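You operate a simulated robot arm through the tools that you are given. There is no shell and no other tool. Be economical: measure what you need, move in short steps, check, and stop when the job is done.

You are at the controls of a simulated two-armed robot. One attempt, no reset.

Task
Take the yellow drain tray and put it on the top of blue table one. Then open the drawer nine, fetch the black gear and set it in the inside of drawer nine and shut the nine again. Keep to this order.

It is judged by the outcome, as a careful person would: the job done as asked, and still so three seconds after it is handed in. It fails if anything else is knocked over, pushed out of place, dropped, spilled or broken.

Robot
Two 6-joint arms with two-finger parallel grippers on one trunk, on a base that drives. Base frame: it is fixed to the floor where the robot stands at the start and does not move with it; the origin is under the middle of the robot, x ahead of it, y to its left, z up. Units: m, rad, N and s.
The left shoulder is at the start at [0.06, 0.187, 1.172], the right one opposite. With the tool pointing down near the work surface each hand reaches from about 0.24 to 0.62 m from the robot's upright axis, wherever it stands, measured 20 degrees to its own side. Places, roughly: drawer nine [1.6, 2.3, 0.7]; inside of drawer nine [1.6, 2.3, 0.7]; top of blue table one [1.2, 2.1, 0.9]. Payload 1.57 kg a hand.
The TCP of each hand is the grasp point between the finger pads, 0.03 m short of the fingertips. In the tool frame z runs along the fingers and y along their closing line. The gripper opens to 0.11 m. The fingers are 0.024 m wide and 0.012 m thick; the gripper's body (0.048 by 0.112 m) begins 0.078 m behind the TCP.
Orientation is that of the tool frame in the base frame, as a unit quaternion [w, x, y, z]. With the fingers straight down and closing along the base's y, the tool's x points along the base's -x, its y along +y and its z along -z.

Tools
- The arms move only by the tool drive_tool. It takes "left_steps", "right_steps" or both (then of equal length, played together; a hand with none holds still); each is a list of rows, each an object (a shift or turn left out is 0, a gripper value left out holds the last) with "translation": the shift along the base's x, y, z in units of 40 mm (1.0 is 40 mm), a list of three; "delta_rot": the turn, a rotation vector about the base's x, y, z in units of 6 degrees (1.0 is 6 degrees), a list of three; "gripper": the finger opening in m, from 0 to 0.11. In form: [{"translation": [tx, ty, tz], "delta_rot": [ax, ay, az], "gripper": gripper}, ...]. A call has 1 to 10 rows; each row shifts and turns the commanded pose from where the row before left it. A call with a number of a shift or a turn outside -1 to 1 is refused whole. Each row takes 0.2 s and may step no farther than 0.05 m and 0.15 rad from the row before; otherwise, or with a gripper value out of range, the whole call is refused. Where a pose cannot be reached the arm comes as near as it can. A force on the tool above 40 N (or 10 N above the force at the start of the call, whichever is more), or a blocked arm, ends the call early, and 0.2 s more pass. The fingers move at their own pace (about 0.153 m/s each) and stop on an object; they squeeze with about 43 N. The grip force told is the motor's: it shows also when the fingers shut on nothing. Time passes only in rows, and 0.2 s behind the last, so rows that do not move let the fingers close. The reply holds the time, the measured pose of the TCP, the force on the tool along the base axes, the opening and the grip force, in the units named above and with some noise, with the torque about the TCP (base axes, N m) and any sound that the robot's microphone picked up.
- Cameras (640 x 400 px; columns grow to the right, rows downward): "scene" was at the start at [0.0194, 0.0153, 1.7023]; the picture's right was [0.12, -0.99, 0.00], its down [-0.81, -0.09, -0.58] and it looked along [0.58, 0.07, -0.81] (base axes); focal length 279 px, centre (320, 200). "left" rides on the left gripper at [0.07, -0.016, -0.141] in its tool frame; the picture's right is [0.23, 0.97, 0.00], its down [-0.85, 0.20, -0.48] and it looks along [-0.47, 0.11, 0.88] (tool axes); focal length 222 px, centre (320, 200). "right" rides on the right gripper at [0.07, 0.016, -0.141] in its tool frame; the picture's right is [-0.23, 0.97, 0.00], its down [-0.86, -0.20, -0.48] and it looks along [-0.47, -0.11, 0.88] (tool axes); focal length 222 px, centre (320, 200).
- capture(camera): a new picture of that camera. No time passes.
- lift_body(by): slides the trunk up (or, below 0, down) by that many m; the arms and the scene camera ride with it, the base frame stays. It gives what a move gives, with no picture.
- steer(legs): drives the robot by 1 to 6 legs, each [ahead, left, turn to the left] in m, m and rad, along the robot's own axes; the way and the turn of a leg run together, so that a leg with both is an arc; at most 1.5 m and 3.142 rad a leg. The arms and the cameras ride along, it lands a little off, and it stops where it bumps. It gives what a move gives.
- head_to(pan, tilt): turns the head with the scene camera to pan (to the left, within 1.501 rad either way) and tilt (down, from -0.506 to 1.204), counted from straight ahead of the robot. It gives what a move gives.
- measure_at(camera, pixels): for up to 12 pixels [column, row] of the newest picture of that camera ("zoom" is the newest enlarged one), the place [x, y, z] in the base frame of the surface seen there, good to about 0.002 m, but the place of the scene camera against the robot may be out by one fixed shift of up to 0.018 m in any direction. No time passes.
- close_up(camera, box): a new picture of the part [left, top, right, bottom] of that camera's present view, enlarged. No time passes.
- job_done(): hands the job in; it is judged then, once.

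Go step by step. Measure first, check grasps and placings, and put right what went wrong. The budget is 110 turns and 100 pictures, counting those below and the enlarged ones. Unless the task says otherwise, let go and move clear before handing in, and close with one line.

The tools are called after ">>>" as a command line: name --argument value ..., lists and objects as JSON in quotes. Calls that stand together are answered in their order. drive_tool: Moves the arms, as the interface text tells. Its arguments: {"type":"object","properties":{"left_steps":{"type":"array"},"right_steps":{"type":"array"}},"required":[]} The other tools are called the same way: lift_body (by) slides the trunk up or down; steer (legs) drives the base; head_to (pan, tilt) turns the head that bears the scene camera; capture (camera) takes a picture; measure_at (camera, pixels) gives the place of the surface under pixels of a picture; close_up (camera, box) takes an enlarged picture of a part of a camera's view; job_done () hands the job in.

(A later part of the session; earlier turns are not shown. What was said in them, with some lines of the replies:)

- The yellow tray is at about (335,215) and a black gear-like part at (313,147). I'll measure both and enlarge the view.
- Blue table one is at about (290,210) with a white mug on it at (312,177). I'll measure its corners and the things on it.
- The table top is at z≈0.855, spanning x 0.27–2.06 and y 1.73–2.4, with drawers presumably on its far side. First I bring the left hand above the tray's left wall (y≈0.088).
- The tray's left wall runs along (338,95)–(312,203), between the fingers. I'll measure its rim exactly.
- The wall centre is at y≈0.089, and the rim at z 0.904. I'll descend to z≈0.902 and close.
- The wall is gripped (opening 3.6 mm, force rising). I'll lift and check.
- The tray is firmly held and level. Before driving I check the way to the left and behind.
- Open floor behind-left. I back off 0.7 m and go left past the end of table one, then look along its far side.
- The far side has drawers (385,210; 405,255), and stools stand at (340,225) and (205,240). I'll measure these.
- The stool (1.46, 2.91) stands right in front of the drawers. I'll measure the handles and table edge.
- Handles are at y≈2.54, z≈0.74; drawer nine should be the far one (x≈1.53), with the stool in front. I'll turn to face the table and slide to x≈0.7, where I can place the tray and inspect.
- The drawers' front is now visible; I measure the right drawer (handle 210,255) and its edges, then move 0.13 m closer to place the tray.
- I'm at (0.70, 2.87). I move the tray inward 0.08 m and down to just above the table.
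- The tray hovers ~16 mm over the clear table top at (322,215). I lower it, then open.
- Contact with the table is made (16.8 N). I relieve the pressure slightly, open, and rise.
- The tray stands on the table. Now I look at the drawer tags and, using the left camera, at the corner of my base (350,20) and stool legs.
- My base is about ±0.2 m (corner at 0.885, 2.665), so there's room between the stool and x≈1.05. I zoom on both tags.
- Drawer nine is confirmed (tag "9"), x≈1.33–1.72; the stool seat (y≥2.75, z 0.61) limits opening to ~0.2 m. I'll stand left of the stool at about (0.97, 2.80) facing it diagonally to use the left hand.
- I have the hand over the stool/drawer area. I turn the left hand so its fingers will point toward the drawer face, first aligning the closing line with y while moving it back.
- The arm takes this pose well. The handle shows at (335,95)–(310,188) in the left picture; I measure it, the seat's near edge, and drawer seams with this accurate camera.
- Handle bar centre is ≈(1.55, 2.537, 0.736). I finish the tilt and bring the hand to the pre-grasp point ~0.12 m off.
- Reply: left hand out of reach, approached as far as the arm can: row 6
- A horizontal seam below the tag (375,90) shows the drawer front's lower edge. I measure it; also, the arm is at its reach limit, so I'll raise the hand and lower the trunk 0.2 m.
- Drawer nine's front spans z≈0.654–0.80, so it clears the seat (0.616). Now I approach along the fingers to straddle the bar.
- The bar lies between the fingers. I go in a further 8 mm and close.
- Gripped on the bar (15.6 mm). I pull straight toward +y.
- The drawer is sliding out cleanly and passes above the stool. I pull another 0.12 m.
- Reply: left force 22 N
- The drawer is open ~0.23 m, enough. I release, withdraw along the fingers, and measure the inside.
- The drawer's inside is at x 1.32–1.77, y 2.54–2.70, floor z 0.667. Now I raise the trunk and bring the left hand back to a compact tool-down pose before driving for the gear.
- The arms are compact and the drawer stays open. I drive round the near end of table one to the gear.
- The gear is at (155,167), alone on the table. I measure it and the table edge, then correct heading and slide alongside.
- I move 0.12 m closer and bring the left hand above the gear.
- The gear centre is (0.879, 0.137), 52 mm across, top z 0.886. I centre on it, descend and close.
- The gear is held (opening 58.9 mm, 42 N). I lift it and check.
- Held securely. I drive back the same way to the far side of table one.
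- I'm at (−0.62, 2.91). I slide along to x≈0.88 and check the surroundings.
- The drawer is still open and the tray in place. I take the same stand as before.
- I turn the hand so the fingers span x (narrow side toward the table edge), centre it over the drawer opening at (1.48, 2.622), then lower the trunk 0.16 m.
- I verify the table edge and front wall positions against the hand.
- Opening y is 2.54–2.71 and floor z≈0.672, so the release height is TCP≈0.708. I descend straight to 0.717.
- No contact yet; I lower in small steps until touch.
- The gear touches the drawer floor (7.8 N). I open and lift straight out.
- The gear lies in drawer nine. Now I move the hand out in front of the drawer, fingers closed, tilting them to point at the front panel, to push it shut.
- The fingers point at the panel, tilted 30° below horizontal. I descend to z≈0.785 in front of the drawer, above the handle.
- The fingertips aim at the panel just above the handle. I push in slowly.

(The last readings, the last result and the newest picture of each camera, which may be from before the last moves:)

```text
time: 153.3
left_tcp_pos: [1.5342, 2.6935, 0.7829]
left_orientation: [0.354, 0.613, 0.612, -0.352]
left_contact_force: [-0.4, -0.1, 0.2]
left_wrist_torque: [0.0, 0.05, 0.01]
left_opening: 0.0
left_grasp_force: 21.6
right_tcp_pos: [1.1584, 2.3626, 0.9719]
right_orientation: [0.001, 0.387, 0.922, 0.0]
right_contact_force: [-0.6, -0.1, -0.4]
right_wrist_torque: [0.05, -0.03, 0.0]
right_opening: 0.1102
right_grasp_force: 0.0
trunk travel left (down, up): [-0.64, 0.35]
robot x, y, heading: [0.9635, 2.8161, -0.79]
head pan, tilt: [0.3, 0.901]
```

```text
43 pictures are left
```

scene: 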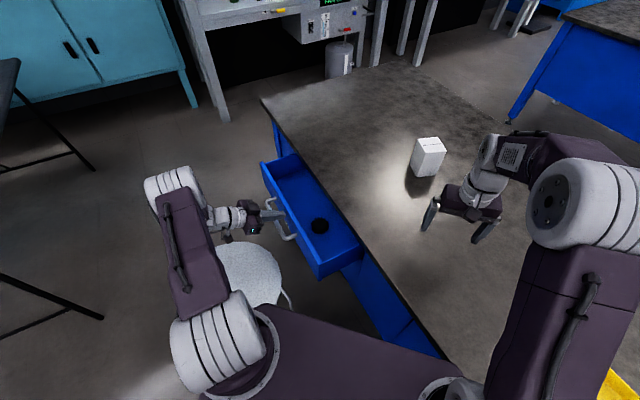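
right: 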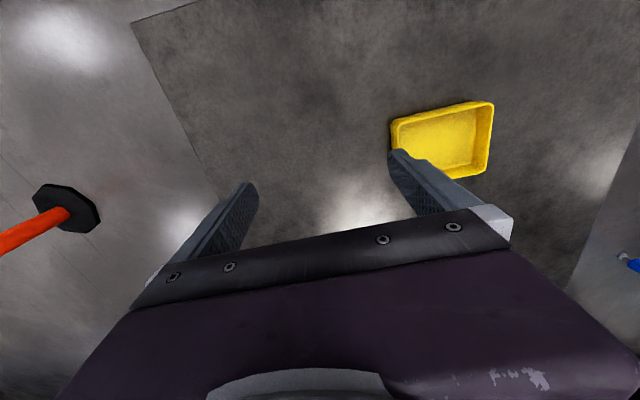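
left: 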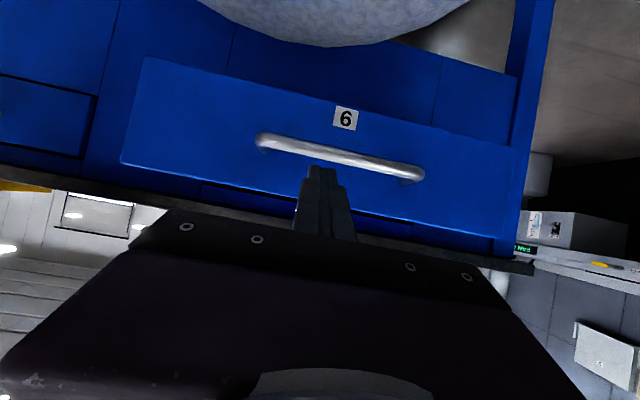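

The drawer is closing smoothly with the gear undisturbed. I keep pushing.

>>> drive_tool --left_steps '[{"translation": [0, -0.5, -0.1]}, {"translation": [0, -0.5, 0]}, {"translation": [0, -0.5, 0]}, {"translation": [0, -0.5, 0]}, {"translation": [0, -0.5, 0]}, {"translation": [0, -0.5, 0]}, {"translation": [0, -0.5, 0]}, {"translation": [0, -0.4, 0]}]'

>>> capture --camera "left"

>>> capture --camera "scene"

```text
time: 155.1
left_tcp_pos: [1.5325, 2.5386, 0.7777]
left_orientation: [0.354, 0.613, 0.612, -0.352]
left_contact_force: [-0.7, -0.6, -1.3]
left_wrist_torque: [0.01, 0.02, 0.05]
left_opening: 0.0001
left_grasp_force: 21.5
right_tcp_pos: [1.1595, 2.3636, 0.973]
right_orientation: [0.001, 0.387, 0.922, 0.0]
right_contact_force: [0.4, -0.2, 0.1]
right_wrist_torque: [-0.04, 0.01, -0.01]
right_opening: 0.1098
right_grasp_force: 0.0
trunk travel left (down, up): [-0.64, 0.35]
robot x, y, heading: [0.9619, 2.8161, -0.795]
head pan, tilt: [0.3, 0.901]
```

```text
42 pictures are left
```

left: 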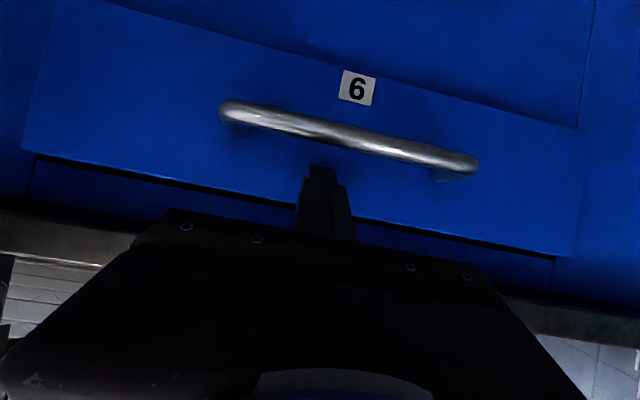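

```text
41 pictures are left
```

scene: 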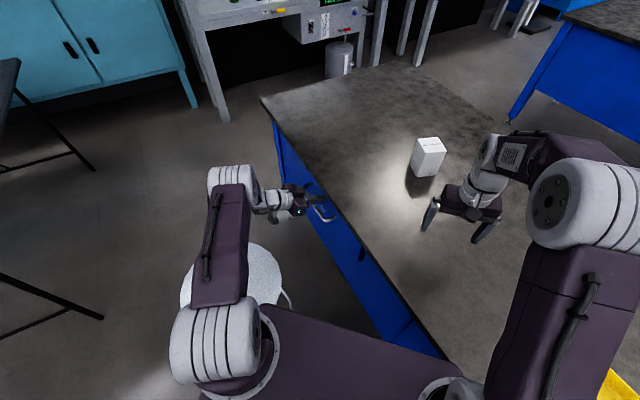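

Almost shut, about 1–2 cm remain. I push the rest gently until resistance.

>>> drive_tool --left_steps '[{"translation": [0, -0.25, 0]}, {"translation": [0, -0.2, 0]}, {"translation": [0, -0.15, 0]}, {"translation": [0, -0.1, 0]}]'

>>> capture --camera "left"

>>> measure_at --camera "left" --pixels '[[350, 120], [200, 160], [450, 215], [300, 100], [590, 60]]'

```text
time: 155.9
left_tcp_pos: [1.5349, 2.5281, 0.777]
left_orientation: [0.353, 0.612, 0.615, -0.35]
left_contact_force: [-3.7, 23.6, 8.8]
left_wrist_torque: [-0.18, 0.26, -0.11]
left_opening: 0.0
left_grasp_force: 21.6
right_tcp_pos: [1.1595, 2.3664, 0.9741]
right_orientation: [0.002, 0.384, 0.923, -0.001]
right_contact_force: [0.1, -0.1, -0.4]
right_wrist_torque: [0.03, -0.01, 0.02]
right_opening: 0.1099
right_grasp_force: 0.0
trunk travel left (down, up): [-0.64, 0.35]
robot x, y, heading: [0.9662, 2.816, -0.783]
head pan, tilt: [0.3, 0.901]
stopped in row 3 (left hand): the force on the tool passed its limit (the readings are from after the stop); the commanded pose is now the measured one
```

```text
40 pictures are left
```

left: 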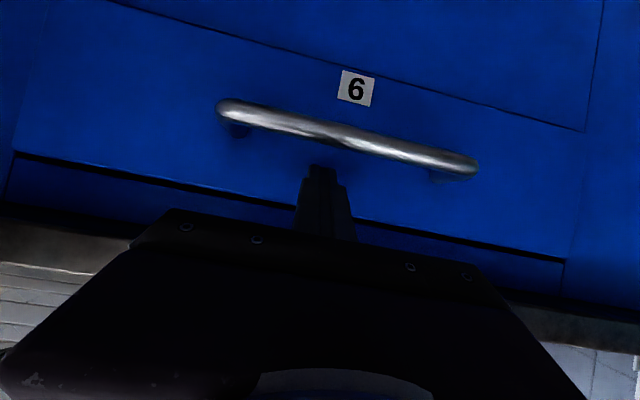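

```text
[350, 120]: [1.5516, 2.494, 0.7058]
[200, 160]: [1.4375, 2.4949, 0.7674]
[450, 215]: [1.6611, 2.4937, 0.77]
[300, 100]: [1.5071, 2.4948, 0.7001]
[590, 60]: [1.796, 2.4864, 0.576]
```

The front is back at y=2.494, its original closed position, with a firm stop. I withdraw the hand back and up.

>>> drive_tool --left_steps '[{"translation": [0, 0.5, 0.15]}, {"translation": [0, 0.9, 0.2]}, {"translation": [0, 0.9, 0.3]}, {"translation": [0, 0.9, 0.4]}, {"translation": [0, 0.6, 0.8]}, {"translation": [-0.2, 0, 0.9]}, {"translation": [-0.2, 0, 0.9]}, {"translation": [-0.2, 0, 0.9]}]'

>>> lift_body --by 0.16

>>> head_to --pan 0.1 --tilt 0.75

>>> capture --camera "scene"

```text
time: 157.7
left_tcp_pos: [1.5086, 2.6738, 0.9596]
left_orientation: [0.352, 0.613, 0.613, -0.352]
left_contact_force: [0.1, -0.3, -0.3]
left_wrist_torque: [0.02, 0.01, 0.0]
left_opening: 0.0001
left_grasp_force: 21.6
right_tcp_pos: [1.1583, 2.3643, 0.9717]
right_orientation: [0.0, 0.385, 0.923, -0.001]
right_contact_force: [0.7, -1.4, 1.0]
right_wrist_torque: [0.03, -0.04, 0.02]
right_opening: 0.1102
right_grasp_force: 0.1
trunk travel left (down, up): [-0.64, 0.35]
robot x, y, heading: [0.9589, 2.8183, -0.792]
head pan, tilt: [0.3, 0.901]
```

```text
time: 159.5
left_tcp_pos: [1.5105, 2.6741, 1.1191]
left_orientation: [0.353, 0.613, 0.614, -0.351]
left_contact_force: [-0.9, 0.5, 0.5]
left_wrist_torque: [-0.02, -0.01, 0.0]
left_opening: 0.0
left_grasp_force: 21.2
right_tcp_pos: [1.1603, 2.3639, 1.1317]
right_orientation: [0.0, 0.385, 0.923, 0.0]
right_contact_force: [0.0, -0.7, -1.1]
right_wrist_torque: [-0.02, -0.01, -0.01]
right_opening: 0.11
right_grasp_force: 0.1
trunk travel left (down, up): [-0.8, 0.19]
robot x, y, heading: [0.9612, 2.815, -0.791]
head pan, tilt: [0.3, 0.901]
```

```text
time: 160.2
left_tcp_pos: [1.5094, 2.6743, 1.1193]
left_orientation: [0.353, 0.612, 0.614, -0.351]
left_contact_force: [-0.4, -0.3, -0.2]
left_wrist_torque: [0.03, -0.02, 0.03]
left_opening: 0.0001
left_grasp_force: 20.8
right_tcp_pos: [1.1598, 2.3636, 1.1321]
right_orientation: [0.001, 0.385, 0.923, 0.0]
right_contact_force: [0.0, 0.2, 0.5]
right_wrist_torque: [-0.02, -0.02, 0.03]
right_opening: 0.1101
right_grasp_force: 0.1
trunk travel left (down, up): [-0.8, 0.19]
robot x, y, heading: [0.9639, 2.8156, -0.789]
head pan, tilt: [0.099, 0.75]
```

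```text
39 pictures are left
```

scene: 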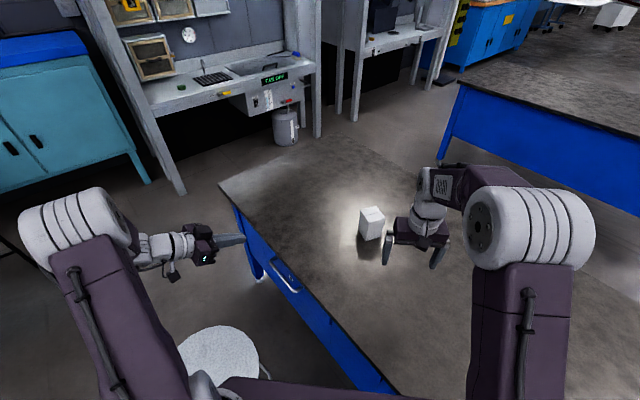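

Drawer nine is shut flush (285,275), the box and stool are in their places. A last check on the tray and the drawer gap.

>>> measure_at --camera "scene" --pixels '[[278, 290], [310, 315], [371, 225], [200, 345]]'

>>> head_to --pan -0.6 --tilt 0.95

>>> capture --camera "scene"

```text
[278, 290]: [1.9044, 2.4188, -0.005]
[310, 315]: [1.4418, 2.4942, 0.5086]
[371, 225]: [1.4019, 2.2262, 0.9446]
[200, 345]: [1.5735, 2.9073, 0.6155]
```

```text
time: 161.3
left_tcp_pos: [1.5104, 2.675, 1.1186]
left_orientation: [0.353, 0.612, 0.614, -0.352]
left_contact_force: [-0.4, -0.3, -0.5]
left_wrist_torque: [0.01, -0.03, 0.02]
left_opening: 0.0
left_grasp_force: 21.1
right_tcp_pos: [1.1595, 2.364, 1.1324]
right_orientation: [0.0, 0.385, 0.923, 0.0]
right_contact_force: [-0.3, 0.4, 0.2]
right_wrist_torque: [0.02, -0.03, 0.0]
right_opening: 0.11
right_grasp_force: 0.1
trunk travel left (down, up): [-0.8, 0.19]
robot x, y, heading: [0.9615, 2.8148, -0.791]
head pan, tilt: [-0.6, 0.949]
```

```text
38 pictures are left
```

scene: 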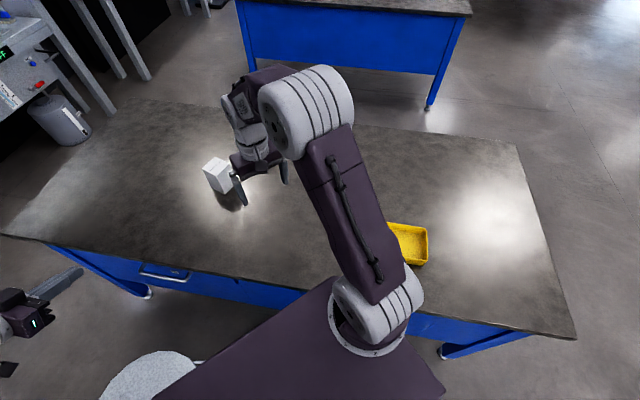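

The tray rests on the table at (408,243), the drawer is flush, the gear is inside, and nothing else has moved. I hand in.

>>> job_done

```text
The job is handed in.
```

The yellow tray is on the top of blue table one, and the black gear is inside drawer nine, which is shut again; I kept to the order you gave and moved nothing else.
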